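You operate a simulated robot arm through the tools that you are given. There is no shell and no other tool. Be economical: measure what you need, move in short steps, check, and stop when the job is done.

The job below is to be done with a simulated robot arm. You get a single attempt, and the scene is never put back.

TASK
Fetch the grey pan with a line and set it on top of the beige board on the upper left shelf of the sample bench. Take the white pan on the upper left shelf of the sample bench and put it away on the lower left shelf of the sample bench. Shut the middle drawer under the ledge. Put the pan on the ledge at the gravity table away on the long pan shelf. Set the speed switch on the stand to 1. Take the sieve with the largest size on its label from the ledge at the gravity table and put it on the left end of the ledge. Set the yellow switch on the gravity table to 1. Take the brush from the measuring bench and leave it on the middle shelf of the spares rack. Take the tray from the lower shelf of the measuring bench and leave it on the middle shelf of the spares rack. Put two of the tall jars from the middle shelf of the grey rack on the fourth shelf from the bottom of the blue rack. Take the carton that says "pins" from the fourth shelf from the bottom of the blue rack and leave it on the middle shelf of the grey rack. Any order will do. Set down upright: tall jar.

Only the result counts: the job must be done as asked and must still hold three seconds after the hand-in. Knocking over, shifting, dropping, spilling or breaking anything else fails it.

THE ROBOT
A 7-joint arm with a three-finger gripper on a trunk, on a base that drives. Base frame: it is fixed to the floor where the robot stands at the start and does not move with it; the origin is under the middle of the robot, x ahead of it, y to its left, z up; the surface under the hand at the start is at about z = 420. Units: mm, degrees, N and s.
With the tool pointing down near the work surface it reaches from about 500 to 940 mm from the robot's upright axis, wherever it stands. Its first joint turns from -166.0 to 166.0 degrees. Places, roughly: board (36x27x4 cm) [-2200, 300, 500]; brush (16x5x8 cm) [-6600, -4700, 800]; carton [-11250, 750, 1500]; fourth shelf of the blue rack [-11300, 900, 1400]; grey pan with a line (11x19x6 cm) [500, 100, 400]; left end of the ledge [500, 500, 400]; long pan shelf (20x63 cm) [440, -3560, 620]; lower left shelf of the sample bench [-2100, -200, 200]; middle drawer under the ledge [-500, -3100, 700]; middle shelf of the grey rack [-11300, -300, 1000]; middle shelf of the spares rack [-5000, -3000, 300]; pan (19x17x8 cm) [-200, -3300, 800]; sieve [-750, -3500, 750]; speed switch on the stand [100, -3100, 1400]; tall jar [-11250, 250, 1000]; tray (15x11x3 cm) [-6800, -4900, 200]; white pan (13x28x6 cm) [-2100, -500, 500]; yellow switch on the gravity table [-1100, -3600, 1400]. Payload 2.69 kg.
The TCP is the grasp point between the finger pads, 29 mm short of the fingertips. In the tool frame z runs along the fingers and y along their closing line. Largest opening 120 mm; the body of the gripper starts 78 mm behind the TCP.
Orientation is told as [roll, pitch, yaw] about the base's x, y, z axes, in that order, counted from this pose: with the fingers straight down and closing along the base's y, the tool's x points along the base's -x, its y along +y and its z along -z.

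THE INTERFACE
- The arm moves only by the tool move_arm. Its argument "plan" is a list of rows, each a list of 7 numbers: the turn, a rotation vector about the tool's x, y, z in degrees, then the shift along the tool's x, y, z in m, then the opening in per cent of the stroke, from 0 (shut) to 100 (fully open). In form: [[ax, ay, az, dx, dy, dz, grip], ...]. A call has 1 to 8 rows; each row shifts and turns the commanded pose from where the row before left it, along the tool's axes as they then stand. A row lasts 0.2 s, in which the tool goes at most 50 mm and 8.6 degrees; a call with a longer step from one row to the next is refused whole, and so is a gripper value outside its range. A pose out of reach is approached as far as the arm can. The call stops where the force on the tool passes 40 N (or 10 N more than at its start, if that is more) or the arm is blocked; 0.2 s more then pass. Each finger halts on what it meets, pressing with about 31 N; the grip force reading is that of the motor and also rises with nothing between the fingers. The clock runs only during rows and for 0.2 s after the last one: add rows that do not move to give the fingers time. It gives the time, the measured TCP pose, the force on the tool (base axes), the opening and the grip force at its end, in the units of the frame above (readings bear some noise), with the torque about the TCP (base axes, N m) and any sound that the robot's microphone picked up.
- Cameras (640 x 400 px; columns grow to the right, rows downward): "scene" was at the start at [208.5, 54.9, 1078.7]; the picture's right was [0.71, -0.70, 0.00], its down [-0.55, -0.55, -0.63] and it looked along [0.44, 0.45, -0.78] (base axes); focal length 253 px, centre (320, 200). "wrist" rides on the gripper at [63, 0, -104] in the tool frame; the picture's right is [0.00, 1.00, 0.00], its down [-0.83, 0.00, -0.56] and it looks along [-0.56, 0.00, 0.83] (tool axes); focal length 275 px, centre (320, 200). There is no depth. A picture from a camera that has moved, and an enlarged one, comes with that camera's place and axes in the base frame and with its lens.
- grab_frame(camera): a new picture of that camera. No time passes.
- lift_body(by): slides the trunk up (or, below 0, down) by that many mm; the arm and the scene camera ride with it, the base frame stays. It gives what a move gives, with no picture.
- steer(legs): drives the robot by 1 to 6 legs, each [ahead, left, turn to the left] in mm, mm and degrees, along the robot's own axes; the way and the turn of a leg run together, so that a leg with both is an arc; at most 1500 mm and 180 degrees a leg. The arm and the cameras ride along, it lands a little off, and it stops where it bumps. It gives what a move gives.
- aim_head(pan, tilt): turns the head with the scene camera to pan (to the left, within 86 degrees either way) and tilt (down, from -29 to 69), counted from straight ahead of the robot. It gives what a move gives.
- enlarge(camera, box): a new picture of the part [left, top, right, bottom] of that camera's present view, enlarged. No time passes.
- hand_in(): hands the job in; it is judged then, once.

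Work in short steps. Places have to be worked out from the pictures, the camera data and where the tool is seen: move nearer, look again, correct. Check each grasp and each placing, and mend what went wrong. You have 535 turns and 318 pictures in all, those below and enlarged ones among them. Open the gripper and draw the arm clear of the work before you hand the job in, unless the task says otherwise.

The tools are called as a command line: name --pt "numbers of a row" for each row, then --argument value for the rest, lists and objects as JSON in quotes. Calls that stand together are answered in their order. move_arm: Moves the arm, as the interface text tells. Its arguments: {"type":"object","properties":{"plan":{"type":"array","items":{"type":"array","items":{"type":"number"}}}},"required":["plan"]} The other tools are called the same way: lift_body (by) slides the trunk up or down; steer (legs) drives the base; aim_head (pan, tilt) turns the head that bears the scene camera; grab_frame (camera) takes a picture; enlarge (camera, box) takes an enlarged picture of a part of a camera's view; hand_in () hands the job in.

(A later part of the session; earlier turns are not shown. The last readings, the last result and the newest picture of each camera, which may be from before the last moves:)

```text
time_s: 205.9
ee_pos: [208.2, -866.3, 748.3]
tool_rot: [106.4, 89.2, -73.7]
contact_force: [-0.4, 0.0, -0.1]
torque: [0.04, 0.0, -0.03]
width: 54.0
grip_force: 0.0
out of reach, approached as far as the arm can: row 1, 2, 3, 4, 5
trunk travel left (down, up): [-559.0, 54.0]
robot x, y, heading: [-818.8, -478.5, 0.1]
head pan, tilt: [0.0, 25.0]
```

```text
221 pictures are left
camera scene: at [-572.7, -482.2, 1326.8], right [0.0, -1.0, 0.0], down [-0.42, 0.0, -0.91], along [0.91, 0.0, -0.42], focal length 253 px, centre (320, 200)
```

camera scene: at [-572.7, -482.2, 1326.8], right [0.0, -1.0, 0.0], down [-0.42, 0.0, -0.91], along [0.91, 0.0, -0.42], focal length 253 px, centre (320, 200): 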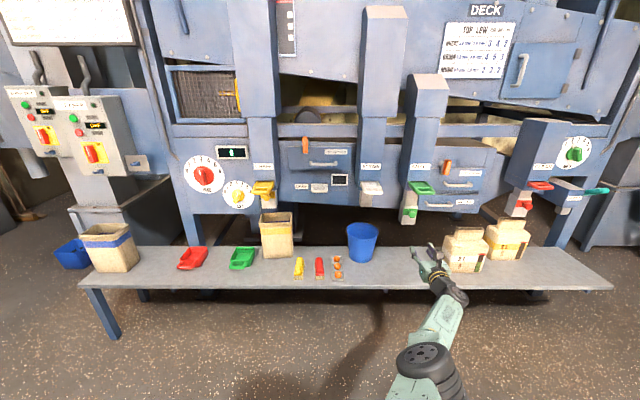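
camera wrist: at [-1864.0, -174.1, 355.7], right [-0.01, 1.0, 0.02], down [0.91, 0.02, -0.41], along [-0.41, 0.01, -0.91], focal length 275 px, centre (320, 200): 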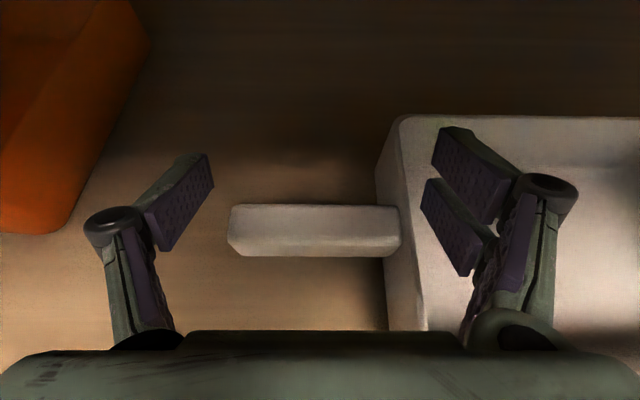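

Tool horizontal. Drive left 831 to line up with the knob, then ahead 200.

steer --legs '[[0, 831, 0], [200, 0, 0]]'

grab_frame --camera "wrist"

grab_frame --camera "scene"

```text
time_s: 214.1
ee_pos: [408.8, -12.1, 748.5]
tool_rot: [100.3, 89.2, -79.4]
contact_force: [-0.6, 0.4, -0.4]
torque: [0.0, -0.04, 0.0]
width: 53.9
grip_force: 0.0
trunk travel left (down, up): [-559.0, 54.0]
robot x, y, heading: [-622.5, 362.8, 0.7]
head pan, tilt: [0.0, 25.0]
```

```text
220 pictures are left
camera wrist: at [304.5, -9.7, 810.5], right [0.01, -1.0, 0.02], down [-0.55, -0.02, -0.83], along [0.83, -0.01, -0.55], focal length 275 px, centre (320, 200)
```

wrist: 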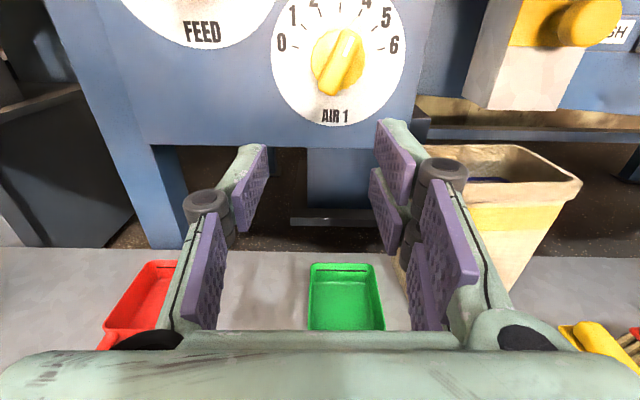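

```text
219 pictures are left
camera scene: at [-374.7, 367.4, 1326.7], right [0.01, -1.0, 0.0], down [-0.42, 0.0, -0.91], along [0.91, 0.01, -0.42], focal length 253 px, centre (320, 200)
```

scene: 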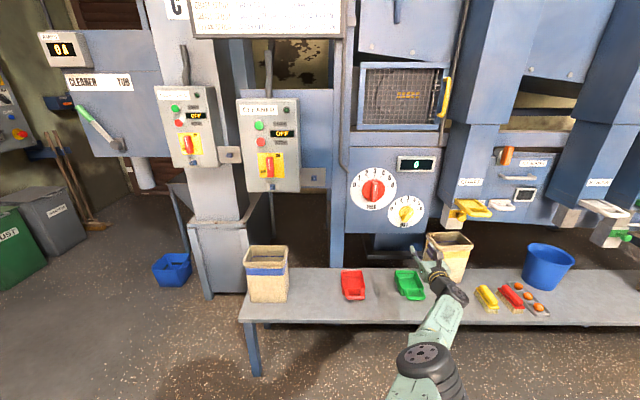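

enlarge --camera "wrist" --box '[256, 0, 416, 130]'

```text
3.08 times, centred on (336, 65) of wrist
camera zoom: at [304.5, -9.7, 810.5], right [0.01, -1.0, 0.02], down [-0.55, -0.02, -0.83], along [0.83, -0.01, -0.55], focal length 847 px, centre (271, 615)
```

zoom: 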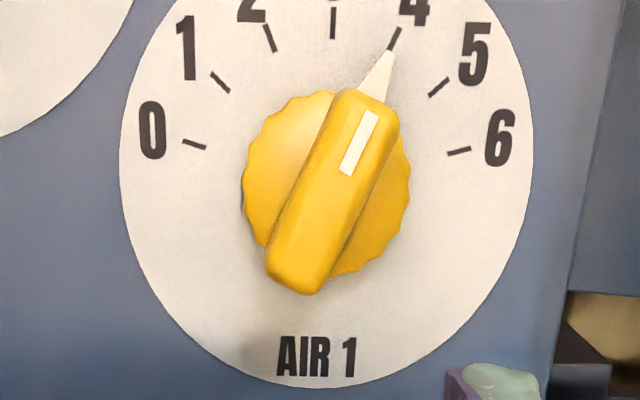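

Pointer sits exactly at 4. I'll align with the knob axis (y −34, z 762), roll +25° to match the bar, and advance.

move_arm --pt "0 0 6 0.0135 0.022 0 45" --pt "0 0 6.5 0 0 0.035 45" --pt "0 0 6.5 0 0 0.04 45" --pt "0 0 6 0 0 0.04 45" --pt "0 0 0 0 0 0.035 45" --pt "0 0 0 0 0 0 45"

grab_frame --camera "wrist"

```text
time_s: 215.5
ee_pos: [467.4, 64.1, 805.0]
tool_rot: [-90.4, 65.8, 90.0]
contact_force: [0.0, -0.4, -0.4]
torque: [-0.03, 0.01, 0.03]
width: 53.9
grip_force: 0.1
out of reach, approached as far as the arm can: row 1, 2, 3, 4, 5
trunk travel left (down, up): [-559.0, 54.0]
robot x, y, heading: [-627.4, 365.9, 0.4]
head pan, tilt: [0.0, 25.0]
```

```text
217 pictures are left
camera wrist: at [364.1, 39.6, 862.4], right [0.01, -0.91, -0.41], down [-0.56, 0.33, -0.76], along [0.83, 0.23, -0.51], focal length 275 px, centre (320, 200)
```

wrist: 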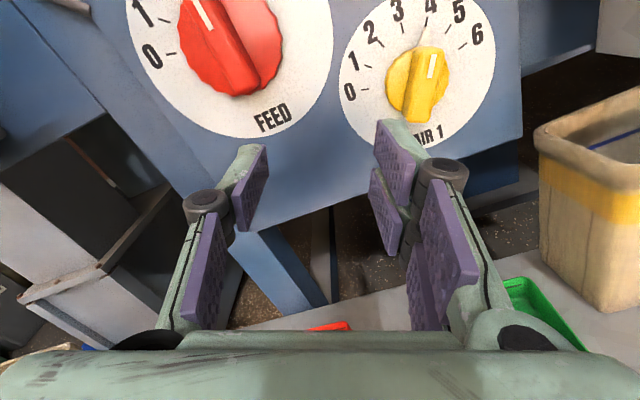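

Roll OK, but arm is overstretched; pull the commanded pose back 150 mm, then I'll drive forward instead.

move_arm --pt "0 0 0 0 0 -0.045 45" --pt "0 0 0 0 0 -0.045 45" --pt "0 0 0 0 0 -0.045 45" --pt "0 0 0 0 0 -0.045 45" --pt "0 0 0 0 0 0 45" --pt "0 0 0 0 0 0 45"

```text
time_s: 216.9
ee_pos: [289.1, 62.0, 804.7]
tool_rot: [-90.4, 65.7, 89.9]
contact_force: [-1.1, -0.4, -0.7]
torque: [0.03, 0.01, 0.01]
width: 53.8
grip_force: 0.0
trunk travel left (down, up): [-559.0, 54.0]
robot x, y, heading: [-616.9, 360.2, 0.2]
head pan, tilt: [0.0, 25.0]
```

Commanded follows measured. Now drive: right 96, ahead 240, and trunk −43.

lift_body --by -43

steer --legs '[[0, -96, 0], [240, 0, 0]]'

grab_frame --camera "wrist"

```text
time_s: 217.8
ee_pos: [288.6, 61.5, 761.4]
tool_rot: [-90.5, 65.8, 89.8]
contact_force: [0.3, 0.0, 0.3]
torque: [-0.01, 0.02, -0.01]
width: 53.9
grip_force: 0.1
trunk travel left (down, up): [-516.0, 97.0]
robot x, y, heading: [-626.3, 366.1, 0.4]
head pan, tilt: [0.0, 25.0]
```

```text
time_s: 220.6
ee_pos: [530.7, -32.0, 760.7]
tool_rot: [-90.5, 65.9, 89.9]
contact_force: [0.4, 0.0, 0.4]
torque: [0.02, -0.04, 0.0]
width: 53.9
grip_force: 0.0
trunk travel left (down, up): [-516.0, 97.0]
robot x, y, heading: [-383.6, 266.7, 0.7]
head pan, tilt: [0.0, 25.0]
```

```text
216 pictures are left
camera wrist: at [425.3, -56.7, 818.0], right [0.01, -0.91, -0.41], down [-0.56, 0.33, -0.76], along [0.83, 0.23, -0.51], focal length 275 px, centre (320, 200)
```

wrist: 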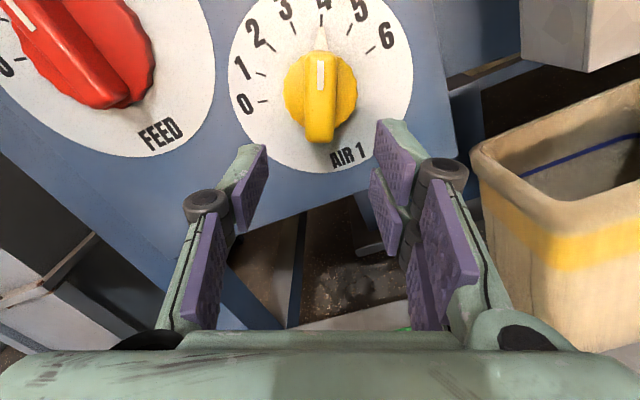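

Aligned coaxially. Advance 70 and look.

move_arm --pt "0 0 0 0 0 0.035 45" --pt "0 0 0 0 0 0.035 45" --pt "0 0 0 0 0 0 45"

grab_frame --camera "wrist"

```text
time_s: 221.4
ee_pos: [602.3, -30.3, 762.3]
tool_rot: [-90.5, 65.7, 89.9]
contact_force: [-0.5, -0.2, 0.9]
torque: [0.03, -0.01, -0.04]
width: 53.9
grip_force: 0.1
trunk travel left (down, up): [-516.0, 97.0]
robot x, y, heading: [-380.4, 268.4, 0.6]
head pan, tilt: [0.0, 25.0]
```

```text
215 pictures are left
camera wrist: at [497.2, -55.8, 818.8], right [0.01, -0.91, -0.41], down [-0.56, 0.33, -0.76], along [0.83, 0.23, -0.51], focal length 275 px, centre (320, 200)
```

wrist: 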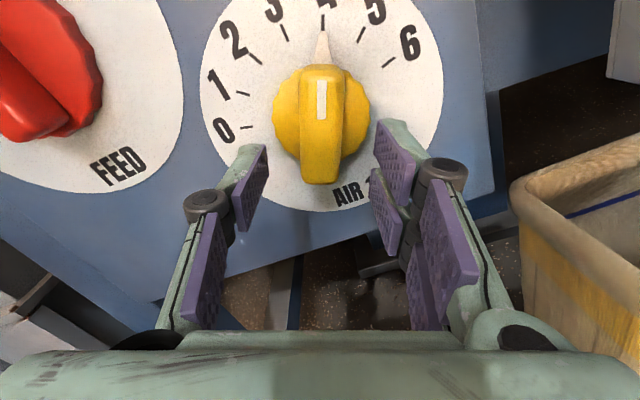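

Bar front estimated near x≈690. Advance 50 more.

move_arm --pt "0 0 0 0 0 0.025 45" --pt "0 0 0 0 0 0.025 45" --pt "0 0 0 0 0 0 45"

grab_frame --camera "wrist"

```text
time_s: 222.2
ee_pos: [650.8, -30.1, 761.7]
tool_rot: [-90.4, 65.8, 90.0]
contact_force: [0.7, 0.1, -0.5]
torque: [0.0, -0.02, 0.03]
width: 53.9
grip_force: 0.0
trunk travel left (down, up): [-516.0, 97.0]
robot x, y, heading: [-382.6, 270.6, 0.9]
head pan, tilt: [0.0, 25.0]
```

```text
214 pictures are left
camera wrist: at [546.9, -54.9, 818.3], right [0.01, -0.91, -0.41], down [-0.56, 0.33, -0.76], along [0.83, 0.23, -0.51], focal length 275 px, centre (320, 200)
```

wrist: 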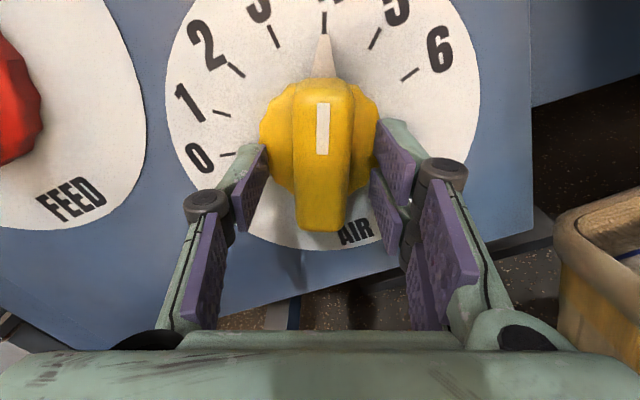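

Tips almost at the bar front (x≈684). Advance 20 and close.

move_arm --pt "0 0 0 0 0 0.01 40" --pt "0 0 0 0 0 0.01 40" --pt "0 0 0 0 0 0 20" --pt "0 0 0 0 0 0 10" --pt "0 0 0 0 0 0 10"

grab_frame --camera "wrist"

```text
time_s: 222.6
ee_pos: [658.7, -32.9, 762.5]
tool_rot: [-90.4, 65.7, 90.0]
contact_force: [-27.5, 5.2, 3.0]
torque: [-0.05, -0.31, 0.5]
width: 45.0
grip_force: 9.7
trunk travel left (down, up): [-516.0, 97.0]
robot x, y, heading: [-384.4, 267.7, 0.8]
head pan, tilt: [0.0, 25.0]
stopped in row 2: the force on the tool passed its limit at 51 N (the readings are from after the stop); the commanded pose is now the measured one
```

```text
213 pictures are left
camera wrist: at [553.4, -57.9, 817.7], right [0.01, -0.91, -0.41], down [-0.56, 0.33, -0.76], along [0.83, 0.23, -0.5], focal length 275 px, centre (320, 200)
```

wrist: 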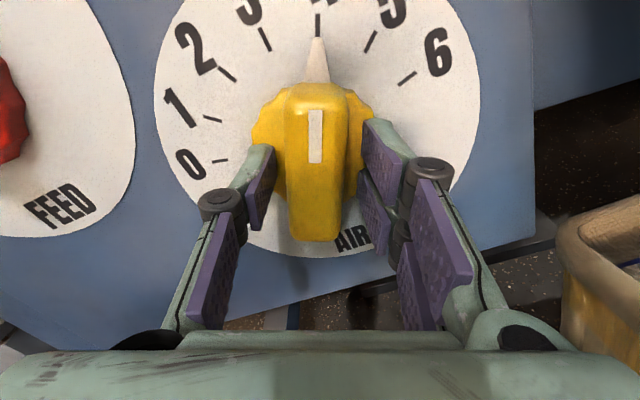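

Tips touch the disc; the fingers straddle the bar. Back 4 mm and close.

move_arm --pt "0 0 0 0 0 -0.004 35" --pt "0 0 0 0 0 0 10" --pt "0 0 0 0 0 0 10" --pt "0 0 0 0 0 0 10" --pt "0 0 0 0 0 0 10"

grab_frame --camera "wrist"

```text
time_s: 223.8
ee_pos: [657.0, -29.2, 759.0]
tool_rot: [-90.2, 65.7, 90.6]
contact_force: [5.9, 5.9, 1.5]
torque: [0.05, 0.22, 0.34]
width: 26.0
grip_force: 45.0
trunk travel left (down, up): [-516.0, 97.0]
robot x, y, heading: [-379.4, 272.9, 0.6]
head pan, tilt: [0.0, 25.0]
```

```text
212 pictures are left
camera wrist: at [552.4, -55.4, 815.9], right [0.01, -0.91, -0.41], down [-0.56, 0.33, -0.76], along [0.83, 0.24, -0.51], focal length 275 px, centre (320, 200)
```

wrist: 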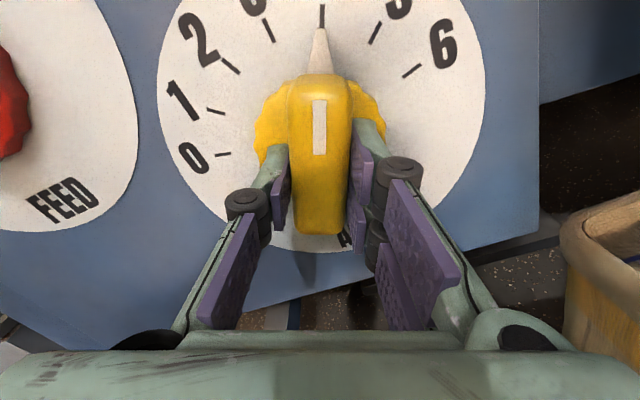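

Gripped. Rotate −24° about tool z (to 3), with a small lateral compensation.

move_arm --pt "0 0 -8 0.0003 0.0013 0 10" --pt "0 0 -8 0.0003 0.0013 0 10" --pt "0 0 -8 0.0003 0.0013 0 10" --pt "0 0 0 0 0 0 10"

grab_frame --camera "wrist"

```text
time_s: 224.8
ee_pos: [656.9, -33.2, 758.5]
tool_rot: [-83.1, 89.9, 97.6]
contact_force: [-3.1, 18.1, 2.6]
torque: [-0.18, 0.74, 0.51]
width: 26.0
grip_force: 45.2
trunk travel left (down, up): [-516.0, 97.0]
robot x, y, heading: [-380.7, 270.6, 0.3]
head pan, tilt: [0.0, 25.0]
```

```text
211 pictures are left
camera wrist: at [552.1, -32.6, 820.9], right [0.01, -1.0, 0.0], down [-0.56, -0.01, -0.83], along [0.83, 0.01, -0.56], focal length 275 px, centre (320, 200)
```

wrist: 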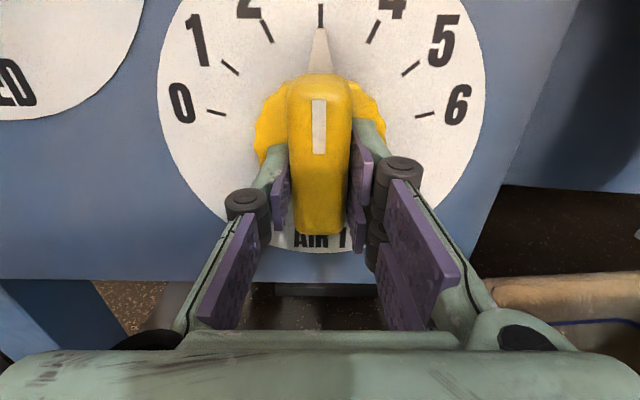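

Pointer is at 3. Release and back out.

move_arm --pt "0 0 0 0 0 0 40" --pt "0 0 0 0 0 0 45" --pt "0 0 0 0 0 -0.03 45" --pt "0 0 0 0 0 -0.045 45" --pt "0 0 0 0 0 -0.045 45" --pt "0 0 0 0 0 0 45"

grab_frame --camera "wrist"

```text
time_s: 226.2
ee_pos: [534.6, -36.1, 757.0]
tool_rot: [-95.7, 89.7, 84.8]
contact_force: [0.4, 1.0, 0.8]
torque: [0.0, 0.01, 0.02]
width: 53.9
grip_force: 0.1
trunk travel left (down, up): [-516.0, 97.0]
robot x, y, heading: [-381.6, 270.1, 0.6]
head pan, tilt: [0.0, 25.0]
```

```text
210 pictures are left
camera wrist: at [429.4, -37.1, 820.1], right [0.01, -1.0, 0.0], down [-0.56, 0.0, -0.83], along [0.83, 0.01, -0.56], focal length 275 px, centre (320, 200)
```

wrist: 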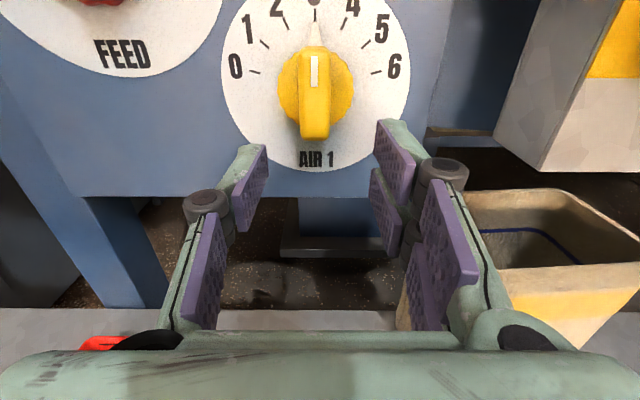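

AIR 1 restored to 3. Now head to the gravity table: back off, turn right 90°, and drive.

steer --legs '[[-450, 0, 0], [0, 0, -90], [1100, 0, 0]]'

aim_head --pan 0 --tilt 10

grab_frame --camera "scene"

```text
time_s: 238.1
ee_pos: [-1132.9, -1736.1, 757.7]
tool_rot: [-97.3, 89.7, -6.4]
contact_force: [-0.4, -0.6, 0.5]
torque: [0.02, 0.01, -0.01]
width: 54.0
grip_force: 0.1
trunk travel left (down, up): [-516.0, 97.0]
robot x, y, heading: [-831.2, -816.6, -89.0]
head pan, tilt: [0.0, 25.0]
```

```text
time_s: 238.9
ee_pos: [-1132.9, -1736.9, 757.5]
tool_rot: [-98.4, 89.7, -7.4]
contact_force: [0.1, -1.0, 0.0]
torque: [0.01, 0.02, -0.04]
width: 54.1
grip_force: 0.2
trunk travel left (down, up): [-516.0, 97.0]
robot x, y, heading: [-831.3, -819.2, -88.9]
head pan, tilt: [0.0, 10.0]
```

```text
209 pictures are left
camera scene: at [-828.4, -1064.6, 1308.1], right [-1.0, -0.02, 0.0], down [0.0, 0.17, -0.98], along [0.02, -0.98, -0.17], focal length 253 px, centre (320, 200)
```

scene: 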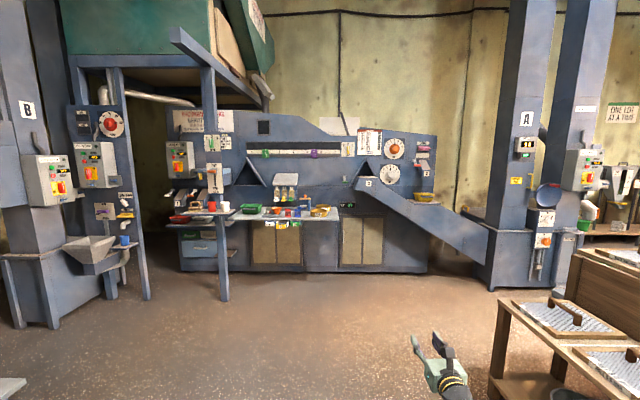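

Overview of the gravity table. Zoom in on it.

enlarge --camera "scene" --box '[160, 120, 360, 245]'

enlarge --camera "scene" --box '[330, 110, 450, 210]'

enlarge --camera "scene" --box '[0, 90, 180, 290]'

```text
3.20 times, centred on (260, 182) of scene
camera zoom: at [-828.4, -1064.6, 1308.1], right [-1.0, -0.02, 0.0], down [0.0, 0.17, -0.98], along [0.02, -0.98, -0.17], focal length 809 px, centre (512, 256)
```

zoom: 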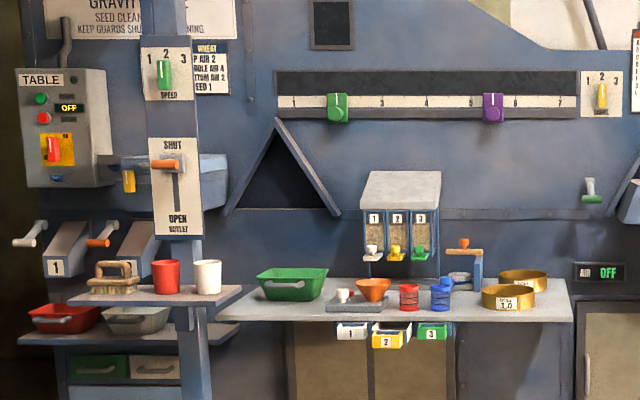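

```text
4.00 times, centred on (390, 160) of scene
camera zoom: at [-828.4, -1064.6, 1308.1], right [-1.0, -0.02, 0.0], down [0.0, 0.17, -0.98], along [0.02, -0.98, -0.17], focal length 1012 px, centre (40, 360)
```

zoom: 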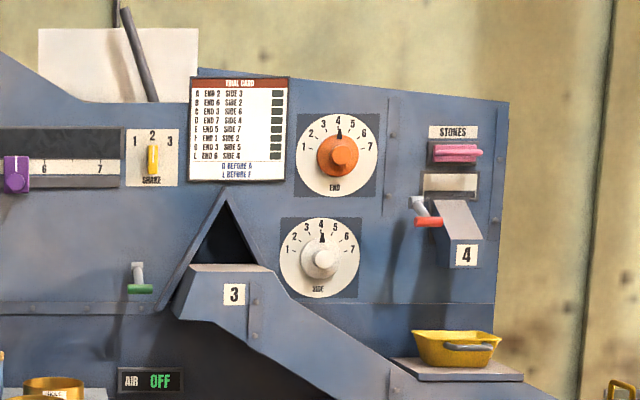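

```text
2.00 times, centred on (90, 190) of scene
camera zoom: at [-828.4, -1064.6, 1308.1], right [-1.0, -0.02, 0.0], down [0.0, 0.17, -0.98], along [0.02, -0.98, -0.17], focal length 506 px, centre (780, 220)
```

zoom: 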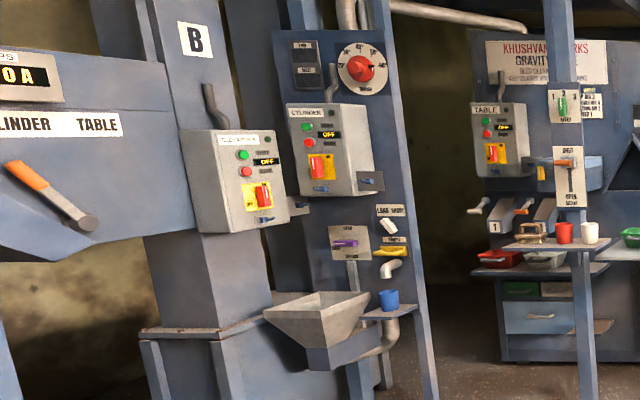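

Identified: green SPEED lever (at 2), yellow SHAKE switch (at 2), drawer 2 (open), green pan, two sieves. Drive closer to read sieve labels.

steer --legs '[[900, 0, -1]]'

aim_head --pan 0 --tilt 20

grab_frame --camera "scene"

enlarge --camera "scene" --box '[140, 130, 360, 270]'

```text
time_s: 243.6
ee_pos: [-1123.0, -2635.1, 756.7]
tool_rot: [-97.1, 89.6, -6.6]
contact_force: [-0.4, -0.1, -0.2]
torque: [0.01, -0.03, -0.02]
width: 54.2
grip_force: 0.2
trunk travel left (down, up): [-516.0, 97.0]
robot x, y, heading: [-820.2, -1717.8, -89.7]
head pan, tilt: [0.0, 10.0]
```

```text
time_s: 244.3
ee_pos: [-1123.9, -2634.6, 758.0]
tool_rot: [-98.4, 89.7, -7.8]
contact_force: [-0.3, 0.0, -0.7]
torque: [0.03, 0.0, 0.0]
width: 54.0
grip_force: 0.1
trunk travel left (down, up): [-516.0, 97.0]
robot x, y, heading: [-819.9, -1714.5, -89.3]
head pan, tilt: [0.0, 20.0]
```

```text
205 pictures are left
camera scene: at [-815.9, -1965.3, 1292.0], right [-1.0, -0.01, 0.0], down [0.0, 0.34, -0.94], along [0.01, -0.94, -0.34], focal length 253 px, centre (320, 200)
```

scene: 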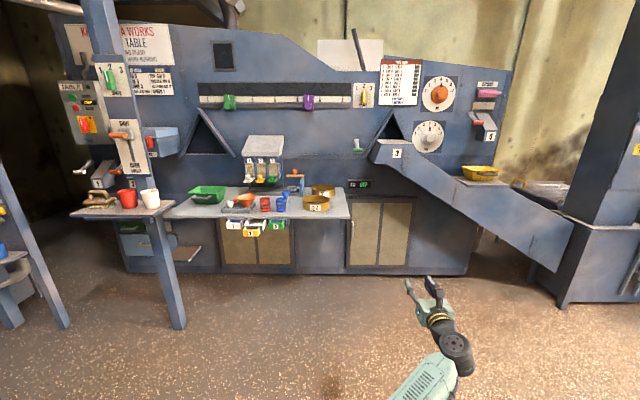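

```text
2.86 times, centred on (250, 200) of scene
camera zoom: at [-815.9, -1965.3, 1292.0], right [-1.0, -0.01, 0.0], down [0.0, 0.34, -0.94], along [0.01, -0.94, -0.34], focal length 722 px, centre (520, 200)
```

zoom: 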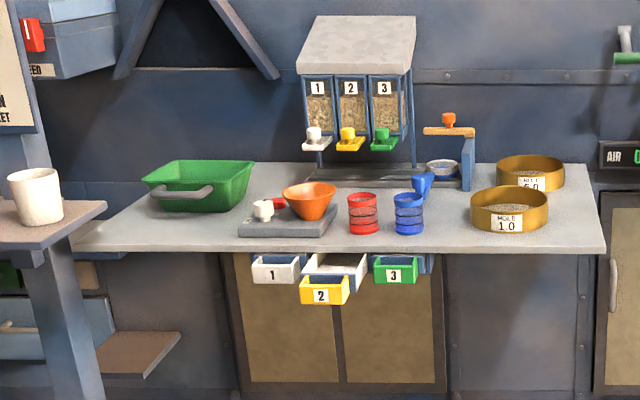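

enlarge --camera "scene" --box '[296, 176, 352, 214]'

```text
10.53 times, centred on (324, 195) of scene
camera zoom: at [-815.9, -1965.3, 1292.0], right [-1.0, -0.01, 0.0], down [0.0, 0.34, -0.94], along [0.01, -0.94, -0.34], focal length 2662 px, centre (278, 253)
```

zoom: 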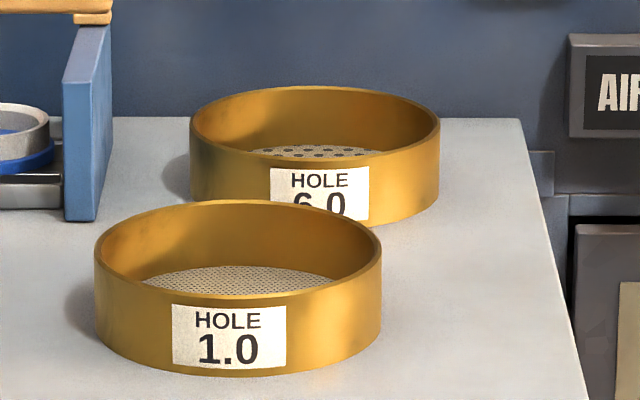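

The rear sieve reads 6.0 (the largest). First the drawer: close the fingers, move to x≈−470, z≈705 and approach.

move_arm --pt "0 0 0 0 0 0 20" --pt "0 0 0 0 0 0 0" --pt "0 0 0 0 0 0 0"

lift_body --by -52

steer --legs '[[0, 655, 0], [300, 0, 0]]'

grab_frame --camera "scene"

grab_frame --camera "wrist"

```text
time_s: 245.1
ee_pos: [-1124.4, -2634.6, 758.2]
tool_rot: [-97.5, 89.8, -7.0]
contact_force: [0.2, 0.5, 0.2]
torque: [0.02, -0.01, -0.01]
width: 0.0
grip_force: 3.8
trunk travel left (down, up): [-516.0, 97.0]
robot x, y, heading: [-817.7, -1719.3, -89.5]
head pan, tilt: [0.0, 20.0]
```

```text
time_s: 246.1
ee_pos: [-1123.7, -2635.0, 706.6]
tool_rot: [-100.5, 89.6, -10.0]
contact_force: [0.0, 0.4, 0.6]
torque: [0.0, -0.01, -0.03]
width: 0.0
grip_force: 29.0
trunk travel left (down, up): [-464.0, 149.0]
robot x, y, heading: [-816.1, -1718.6, -89.2]
head pan, tilt: [0.0, 20.0]
```

```text
time_s: 253.2
ee_pos: [-476.8, -2924.9, 705.4]
tool_rot: [-97.2, 89.7, -7.3]
contact_force: [-0.1, -0.2, 0.2]
torque: [0.02, -0.02, 0.01]
width: 0.1
grip_force: 27.9
trunk travel left (down, up): [-464.0, 149.0]
robot x, y, heading: [-159.5, -2014.2, -89.9]
head pan, tilt: [0.0, 20.0]
```

```text
202 pictures are left
camera scene: at [-162.1, -2258.6, 1239.9], right [-1.0, 0.0, 0.0], down [0.0, 0.34, -0.94], along [0.0, -0.94, -0.34], focal length 253 px, centre (320, 200)
```

scene: 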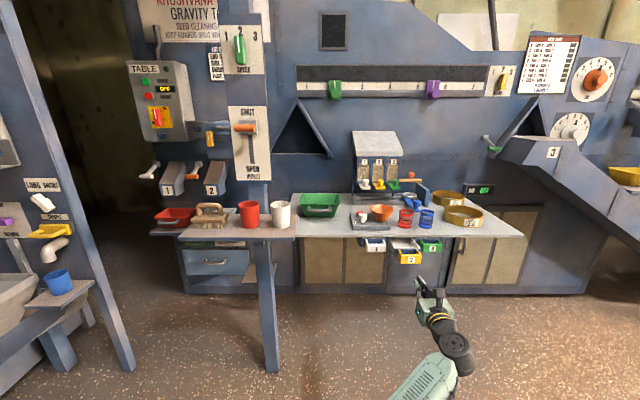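

```text
201 pictures are left
camera wrist: at [-477.6, -2819.1, 768.0], right [-1.0, 0.0, 0.0], down [0.0, 0.56, -0.83], along [0.0, -0.83, -0.56], focal length 275 px, centre (320, 200)
```

wrist: 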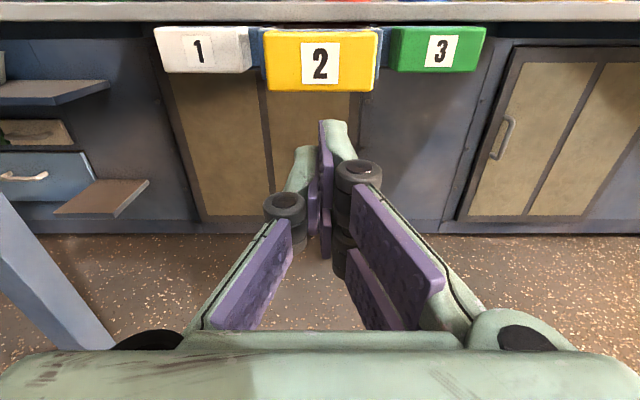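

Drawer face spans z≈708–757; raise 25 to center, then advance.

lift_body --by 25

steer --legs '[[110, 0, 0]]'

grab_frame --camera "wrist"

```text
time_s: 254.0
ee_pos: [-476.8, -2923.9, 730.3]
tool_rot: [-95.7, 89.7, -5.7]
contact_force: [0.6, -0.4, 0.8]
torque: [0.01, 0.0, -0.01]
width: 0.1
grip_force: 28.4
trunk travel left (down, up): [-489.0, 124.0]
robot x, y, heading: [-162.0, -2010.9, -89.9]
head pan, tilt: [0.0, 20.0]
```

```text
time_s: 255.2
ee_pos: [-477.0, -3033.7, 730.8]
tool_rot: [-94.0, 89.8, -4.1]
contact_force: [-0.3, -0.2, -0.8]
torque: [-0.04, 0.02, -0.02]
width: 0.0
grip_force: 29.2
trunk travel left (down, up): [-489.0, 124.0]
robot x, y, heading: [-161.1, -2121.0, -89.9]
head pan, tilt: [0.0, 20.0]
```

```text
200 pictures are left
camera wrist: at [-477.9, -2928.5, 792.8], right [-1.0, 0.0, 0.0], down [0.0, 0.56, -0.83], along [0.0, -0.83, -0.56], focal length 275 px, centre (320, 200)
```

wrist: 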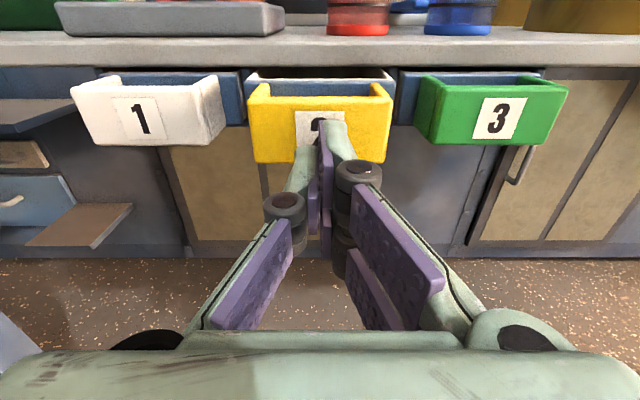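

Tip is ~30 mm before the drawer face. Push forward with force guard.

move_arm --pt "0 0 0 0 0 0.02 0" --pt "0 0 0 0 0 0.02 0" --pt "0 0 0 0 0 0.02 0" --pt "0 0 0 0 0 0.02 0" --pt "0 0 0 0 0 0.02 0" --pt "0 0 0 0 0 0.02 0"

grab_frame --camera "wrist"

```text
time_s: 255.8
ee_pos: [-477.0, -3064.9, 730.2]
tool_rot: [-120.5, 89.7, -30.5]
contact_force: [3.8, 14.8, 2.9]
torque: [-0.08, -0.04, 0.07]
width: 5.7
grip_force: 27.7
trunk travel left (down, up): [-489.0, 124.0]
robot x, y, heading: [-160.3, -2119.8, -90.0]
head pan, tilt: [0.0, 20.0]
stopped in row 2: the force on the tool passed its limit at 144 N (the readings are from after the stop); the commanded pose is now the measured one
```

```text
199 pictures are left
camera wrist: at [-478.3, -2959.9, 793.7], right [-1.0, 0.0, 0.0], down [0.0, 0.55, -0.83], along [0.0, -0.83, -0.55], focal length 275 px, centre (320, 200)
```

wrist: 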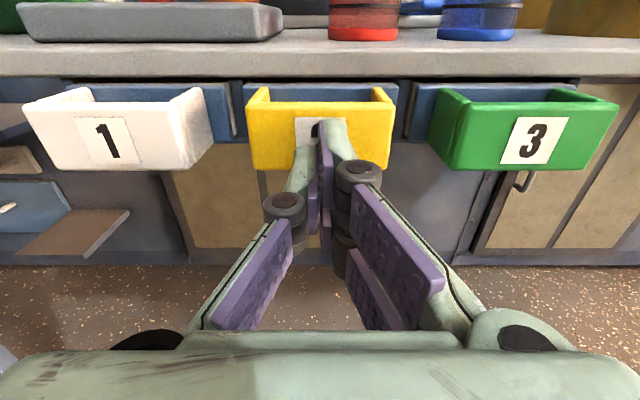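

Drawer 2 now looks flush with 1 and 3. Back off and inspect.

move_arm --pt "0 0 0 0 0 -0.03 0" --pt "0 0 0 0 0 -0.04 0" --pt "0 0 0 0 0 -0.04 0" --pt "0 0 0 0 0 0 0"

enlarge --camera "scene" --box '[300, 150, 540, 300]'

grab_frame --camera "wrist"

```text
time_s: 256.8
ee_pos: [-477.1, -2956.7, 728.7]
tool_rot: [-93.7, 89.7, -3.6]
contact_force: [1.1, 0.8, 0.1]
torque: [-0.02, -0.01, 0.03]
width: 0.1
grip_force: 28.4
trunk travel left (down, up): [-489.0, 124.0]
robot x, y, heading: [-162.6, -2122.2, -90.0]
head pan, tilt: [0.0, 20.0]
```

```text
2.67 times, centred on (420, 225) of scene
camera zoom: at [-162.0, -2367.8, 1264.9], right [-1.0, 0.0, 0.0], down [0.0, 0.34, -0.94], along [0.0, -0.94, -0.34], focal length 674 px, centre (53, 133)
```

zoom: 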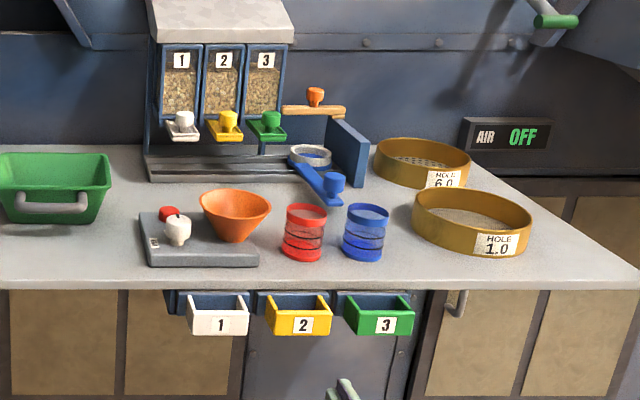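

```text
197 pictures are left
camera wrist: at [-478.0, -2850.8, 791.5], right [-1.0, 0.0, 0.0], down [0.0, 0.56, -0.83], along [0.0, -0.83, -0.56], focal length 275 px, centre (320, 200)
```

wrist: 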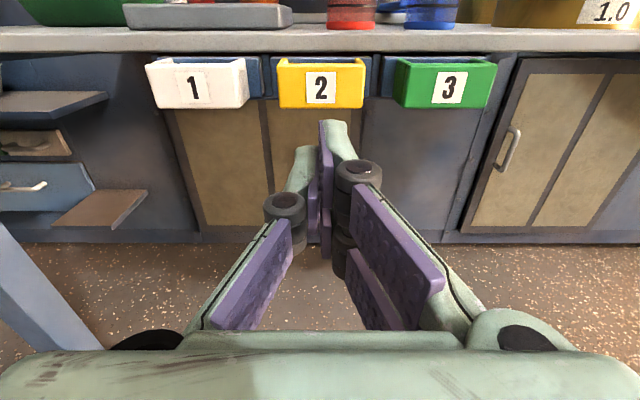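

Drawer is shut. Look toward the long pan shelf on the left and the stand.

aim_head --pan 28 --tilt 22

grab_frame --camera "scene"

enlarge --camera "scene" --box '[250, 100, 490, 300]'

```text
time_s: 257.7
ee_pos: [-477.6, -2956.8, 729.8]
tool_rot: [-91.4, 89.7, -1.3]
contact_force: [0.3, -0.1, 0.1]
torque: [-0.02, 0.01, -0.01]
width: 0.1
grip_force: 28.2
trunk travel left (down, up): [-489.0, 124.0]
robot x, y, heading: [-155.7, -2115.8, -89.8]
head pan, tilt: [28.0, 22.0]
```

```text
196 pictures are left
camera scene: at [-118.5, -2356.6, 1261.7], right [-0.88, -0.47, 0.0], down [-0.18, 0.33, -0.93], along [0.44, -0.82, -0.37], focal length 253 px, centre (320, 200)
```

scene: 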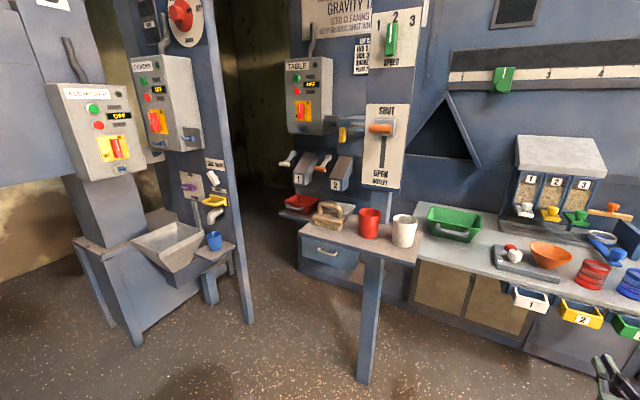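

```text
2.00 times, centred on (370, 200) of scene
camera zoom: at [-118.5, -2356.6, 1261.7], right [-0.88, -0.47, 0.0], down [-0.18, 0.33, -0.93], along [0.44, -0.82, -0.37], focal length 506 px, centre (220, 200)
```

zoom: 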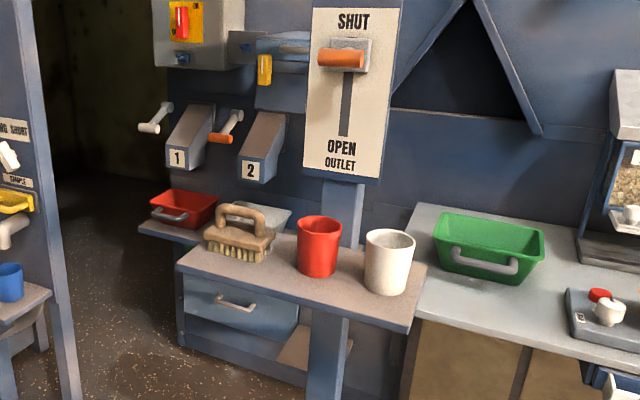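

Need a better view of the long shelf. Back up 300 and shift left 500.

steer --legs '[[-300, 0, 0], [0, 520, 0]]'

lift_body --by 120

aim_head --pan 0 --tilt 22

grab_frame --camera "scene"

enlarge --camera "scene" --box '[200, 80, 400, 240]'

```text
time_s: 262.0
ee_pos: [-245.0, -2649.7, 729.8]
tool_rot: [-113.7, 89.9, -23.6]
contact_force: [0.9, -0.6, -0.3]
torque: [0.02, -0.01, -0.01]
width: 0.1
grip_force: 28.5
trunk travel left (down, up): [-489.0, 124.0]
robot x, y, heading: [70.3, -1808.6, -90.1]
head pan, tilt: [28.0, 22.0]
stopped in leg 2: the robot was blocked; the commanded pose is now the measured one
```

```text
time_s: 263.5
ee_pos: [-244.7, -2650.2, 849.7]
tool_rot: [-104.6, 89.6, -14.4]
contact_force: [0.0, 0.5, -0.1]
torque: [0.0, 0.01, -0.02]
width: 0.0
grip_force: 28.0
trunk travel left (down, up): [-609.0, 4.0]
robot x, y, heading: [69.4, -1812.2, -90.1]
head pan, tilt: [28.0, 22.0]
```

```text
time_s: 264.4
ee_pos: [-245.4, -2649.7, 850.2]
tool_rot: [-107.5, 89.8, -17.4]
contact_force: [-0.2, -0.6, 0.0]
torque: [0.0, -0.02, 0.02]
width: 0.0
grip_force: 28.3
trunk travel left (down, up): [-609.0, 4.0]
robot x, y, heading: [75.1, -1809.1, -90.2]
head pan, tilt: [0.0, 22.0]
```

```text
194 pictures are left
camera scene: at [70.2, -2060.8, 1381.7], right [-1.0, 0.0, 0.0], down [0.0, 0.37, -0.93], along [0.0, -0.93, -0.37], focal length 253 px, centre (320, 200)
```

scene: 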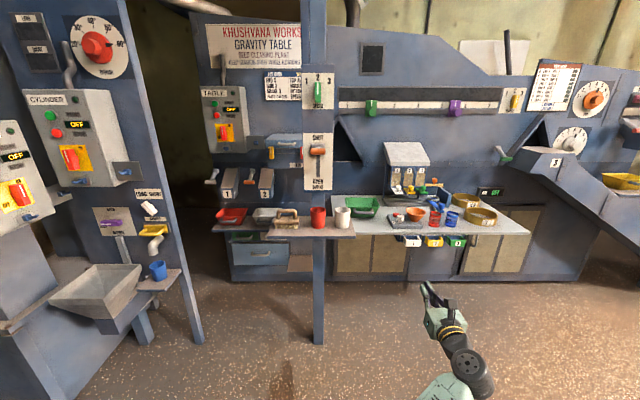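

```text
2.50 times, centred on (300, 160) of scene
camera zoom: at [70.2, -2060.8, 1381.7], right [-1.0, 0.0, 0.0], down [0.0, 0.37, -0.93], along [0.0, -0.93, -0.37], focal length 632 px, centre (370, 300)
```

zoom: 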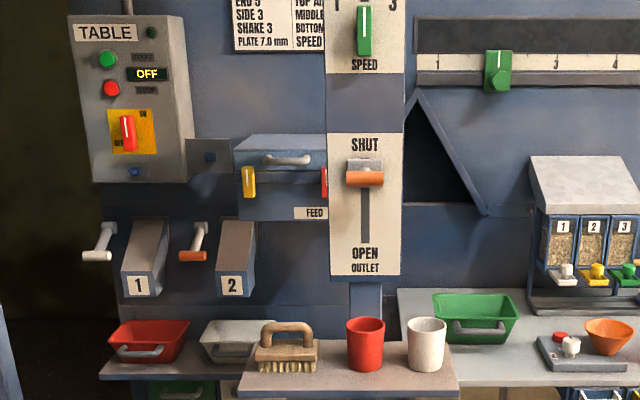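

The base is blocked further left here. The free slot is at about x 110–311 behind the stand shelf. First inspect the green pan closely.

steer --legs '[[330, 0, 0]]'

grab_frame --camera "wrist"

```text
time_s: 266.6
ee_pos: [-250.3, -2979.9, 849.8]
tool_rot: [-102.9, 89.7, -13.0]
contact_force: [-0.3, -0.5, -0.9]
torque: [-0.03, 0.0, -0.04]
width: 0.2
grip_force: 28.7
trunk travel left (down, up): [-609.0, 4.0]
robot x, y, heading: [72.8, -2146.7, -90.6]
head pan, tilt: [0.0, 22.0]
```

```text
192 pictures are left
camera wrist: at [-250.8, -2875.0, 911.9], right [-1.0, 0.0, 0.0], down [0.0, 0.56, -0.83], along [0.0, -0.83, -0.56], focal length 275 px, centre (320, 200)
```

wrist: 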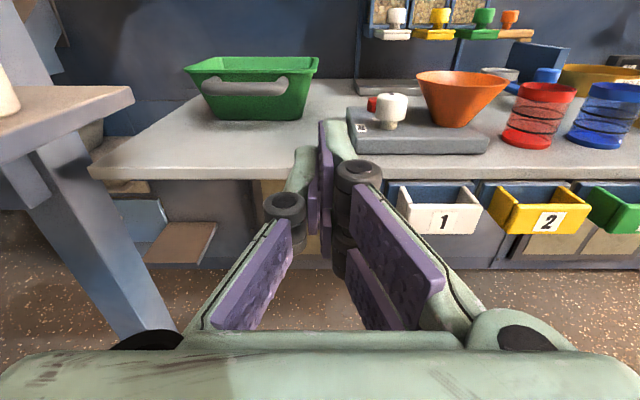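

enlarge --camera "wrist" --box '[175, 40, 335, 140]'

aim_head --pan -10 --tilt 35

grab_frame --camera "scene"

```text
4.00 times, centred on (255, 90) of wrist
camera zoom: at [-250.8, -2875.0, 911.9], right [-1.0, 0.0, 0.0], down [0.0, 0.56, -0.83], along [0.0, -0.83, -0.56], focal length 1101 px, centre (580, 640)
```

zoom: 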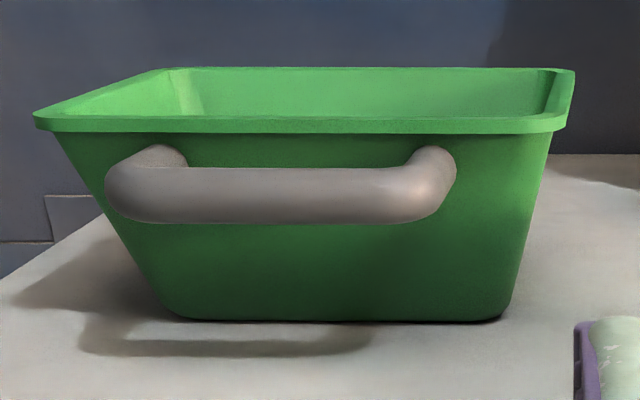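

```text
time_s: 267.3
ee_pos: [-250.3, -2980.8, 850.4]
tool_rot: [-108.6, 89.7, -18.8]
contact_force: [0.5, -1.0, -0.9]
torque: [0.01, 0.02, -0.01]
width: 0.0
grip_force: 29.0
trunk travel left (down, up): [-609.0, 4.0]
robot x, y, heading: [69.3, -2147.6, -90.4]
head pan, tilt: [-10.0, 35.0]
```

```text
190 pictures are left
camera scene: at [52.4, -2386.7, 1361.1], right [-0.98, 0.18, 0.0], down [0.1, 0.56, -0.82], along [-0.15, -0.81, -0.57], focal length 253 px, centre (320, 200)
```

scene: 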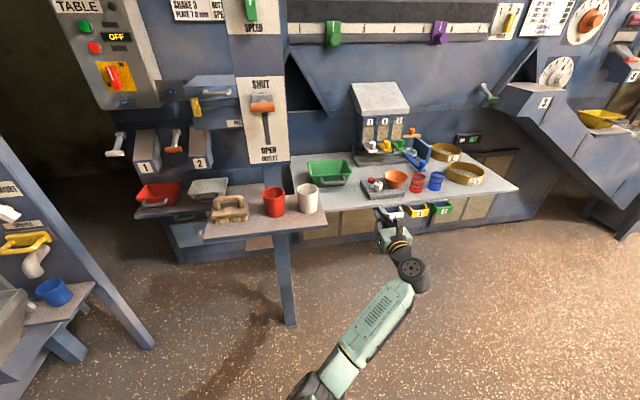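

Handle: an 18 mm bar at y≈−3255, z≈831, x −110…−195; I'll use a vertical tool. Back off and pitch the tool down about the wrist.

steer --legs '[[-250, 0, 0]]'

move_arm --pt "0 -8 0 -0.03 0 0 30" --pt "0 -8 0 -0.03 0 0 45" --pt "0 -8 0 -0.03 0 0 45" --pt "0 -8 0 -0.03 0 0 45" --pt "0 -8 0 -0.03 0 0 45" --pt "0 -8 0 -0.03 0 0 45" --pt "0 -8 0 -0.03 0 0 45" --pt "0 -8 0 -0.03 0 0 45"

grab_frame --camera "scene"

```text
time_s: 269.1
ee_pos: [-243.2, -2737.0, 850.6]
tool_rot: [-113.3, 89.7, -23.0]
contact_force: [0.0, -0.3, 0.5]
torque: [0.01, 0.01, 0.0]
width: 0.0
grip_force: 28.4
trunk travel left (down, up): [-609.0, 4.0]
robot x, y, heading: [68.5, -1898.1, -90.1]
head pan, tilt: [-10.0, 35.0]
```

```text
time_s: 270.9
ee_pos: [-242.5, -2628.6, 646.3]
tool_rot: [-0.2, 26.1, 90.3]
contact_force: [0.9, -0.6, 0.5]
torque: [0.02, 0.06, 0.0]
width: 54.2
grip_force: 0.0
trunk travel left (down, up): [-609.0, 4.0]
robot x, y, heading: [67.7, -1899.6, -89.9]
head pan, tilt: [-10.0, 35.0]
```

```text
189 pictures are left
camera scene: at [54.9, -2140.9, 1361.1], right [-0.98, 0.17, 0.0], down [0.1, 0.56, -0.82], along [-0.14, -0.81, -0.57], focal length 253 px, centre (320, 200)
```

scene: 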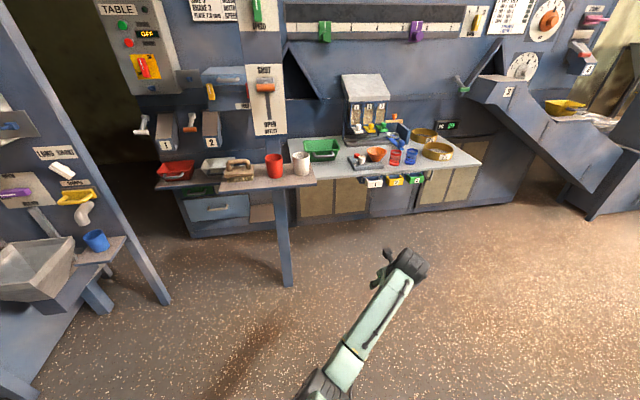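

Elbow stays up – good. Finish to vertical and raise.

move_arm --pt "0 -8.5 0 -0.02 0 -0.02 45" --pt "0 -8.5 0 -0.01 0 -0.035 45" --pt "0 -8.5 0 0 0 -0.045 45" --pt "0 -0.6 0 0 0 -0.045 45" --pt "0 0 0 0 0 -0.045 45" --pt "0 0 0 0 0 -0.045 45" --pt "0 0 0 0 0 -0.045 45" --pt "0 0 0 0 0 0 45"

grab_frame --camera "scene"

```text
time_s: 272.8
ee_pos: [-243.5, -2573.6, 911.3]
tool_rot: [-0.3, -0.1, 90.3]
contact_force: [0.2, -0.5, -0.5]
torque: [0.01, 0.02, -0.01]
width: 54.2
grip_force: 0.0
trunk travel left (down, up): [-609.0, 4.0]
robot x, y, heading: [70.9, -1895.0, -90.0]
head pan, tilt: [-10.0, 35.0]
```

```text
188 pictures are left
camera scene: at [54.9, -2141.0, 1361.0], right [-0.98, 0.17, 0.0], down [0.1, 0.56, -0.82], along [-0.14, -0.81, -0.57], focal length 253 px, centre (320, 200)
```

scene: 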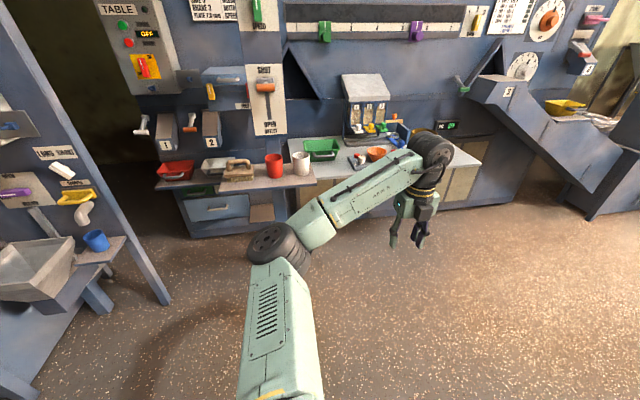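

Vertical. Now rotate −90° about the tool axis so it closes along y.

move_arm --pt "0 0 -8.5 0 0 0 45" --pt "0 0 -8.5 0 0 0 45" --pt "0 0 -8.5 0 0 0 45" --pt "0 0 -8.5 0 0 0 45" --pt "0 0 -8.5 0 0 0 45" --pt "0 0 -8.5 0 0 0 45" --pt "0 0 -8.5 0 0 0 45" --pt "0 0 -8.5 0 0 0 45"

move_arm --pt "0 0 -8.5 0 0 0 45" --pt "0 0 -8.5 0 0 0 45" --pt "0 0 -5 0 0 0 45" --pt "0 0 0 0 0 0 45"

grab_frame --camera "scene"

```text
time_s: 274.6
ee_pos: [-245.5, -2574.6, 913.7]
tool_rot: [-0.1, 0.2, 158.4]
contact_force: [0.3, 1.3, -0.3]
torque: [0.0, 0.02, 0.02]
width: 54.0
grip_force: 0.0
trunk travel left (down, up): [-609.0, 4.0]
robot x, y, heading: [71.1, -1901.4, -90.1]
head pan, tilt: [-10.0, 35.0]
```

```text
time_s: 275.6
ee_pos: [-243.6, -2576.0, 911.4]
tool_rot: [0.0, 0.3, -179.7]
contact_force: [-0.3, 0.2, 0.0]
torque: [0.01, 0.0, -0.03]
width: 53.9
grip_force: 0.0
trunk travel left (down, up): [-609.0, 4.0]
robot x, y, heading: [70.7, -1899.8, -90.0]
head pan, tilt: [-10.0, 35.0]
```

```text
187 pictures are left
camera scene: at [54.9, -2140.9, 1361.1], right [-0.98, 0.17, 0.0], down [0.1, 0.56, -0.82], along [-0.14, -0.81, -0.57], focal length 253 px, centre (320, 200)
```

scene: 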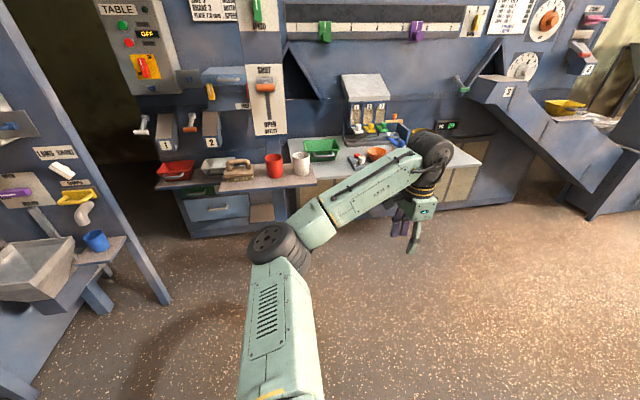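

Closing now along y. Bring the hand to the front of the robot (tool x +0.36) so the forearm stays clear of the stand.

move_arm --pt "0 0 0 0.045 0 0 45" --pt "0 0 0 0.045 0 0 45" --pt "0 0 0 0.045 0 0 45" --pt "0 0 0 0.045 0 0 45" --pt "0 0 0 0.045 0 0 45" --pt "0 0 0 0.045 0 0 45" --pt "0 0 0 0.045 0 0 45" --pt "0 0 0 0 0 0 45"

grab_frame --camera "scene"

```text
time_s: 277.4
ee_pos: [72.0, -2573.8, 914.9]
tool_rot: [0.0, 0.3, -179.7]
contact_force: [1.1, -0.1, -0.2]
torque: [0.01, 0.01, 0.01]
width: 53.9
grip_force: 0.0
trunk travel left (down, up): [-609.0, 4.0]
robot x, y, heading: [70.2, -1899.5, -89.8]
head pan, tilt: [-10.0, 35.0]
```

```text
186 pictures are left
camera scene: at [54.8, -2140.9, 1361.0], right [-0.98, 0.17, 0.0], down [0.1, 0.56, -0.82], along [-0.14, -0.81, -0.57], focal length 253 px, centre (320, 200)
```

scene: 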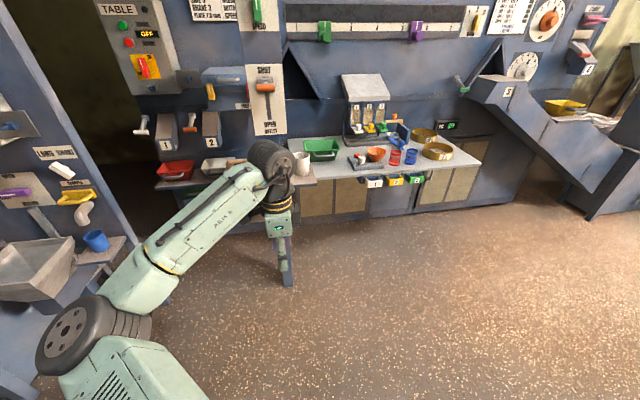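

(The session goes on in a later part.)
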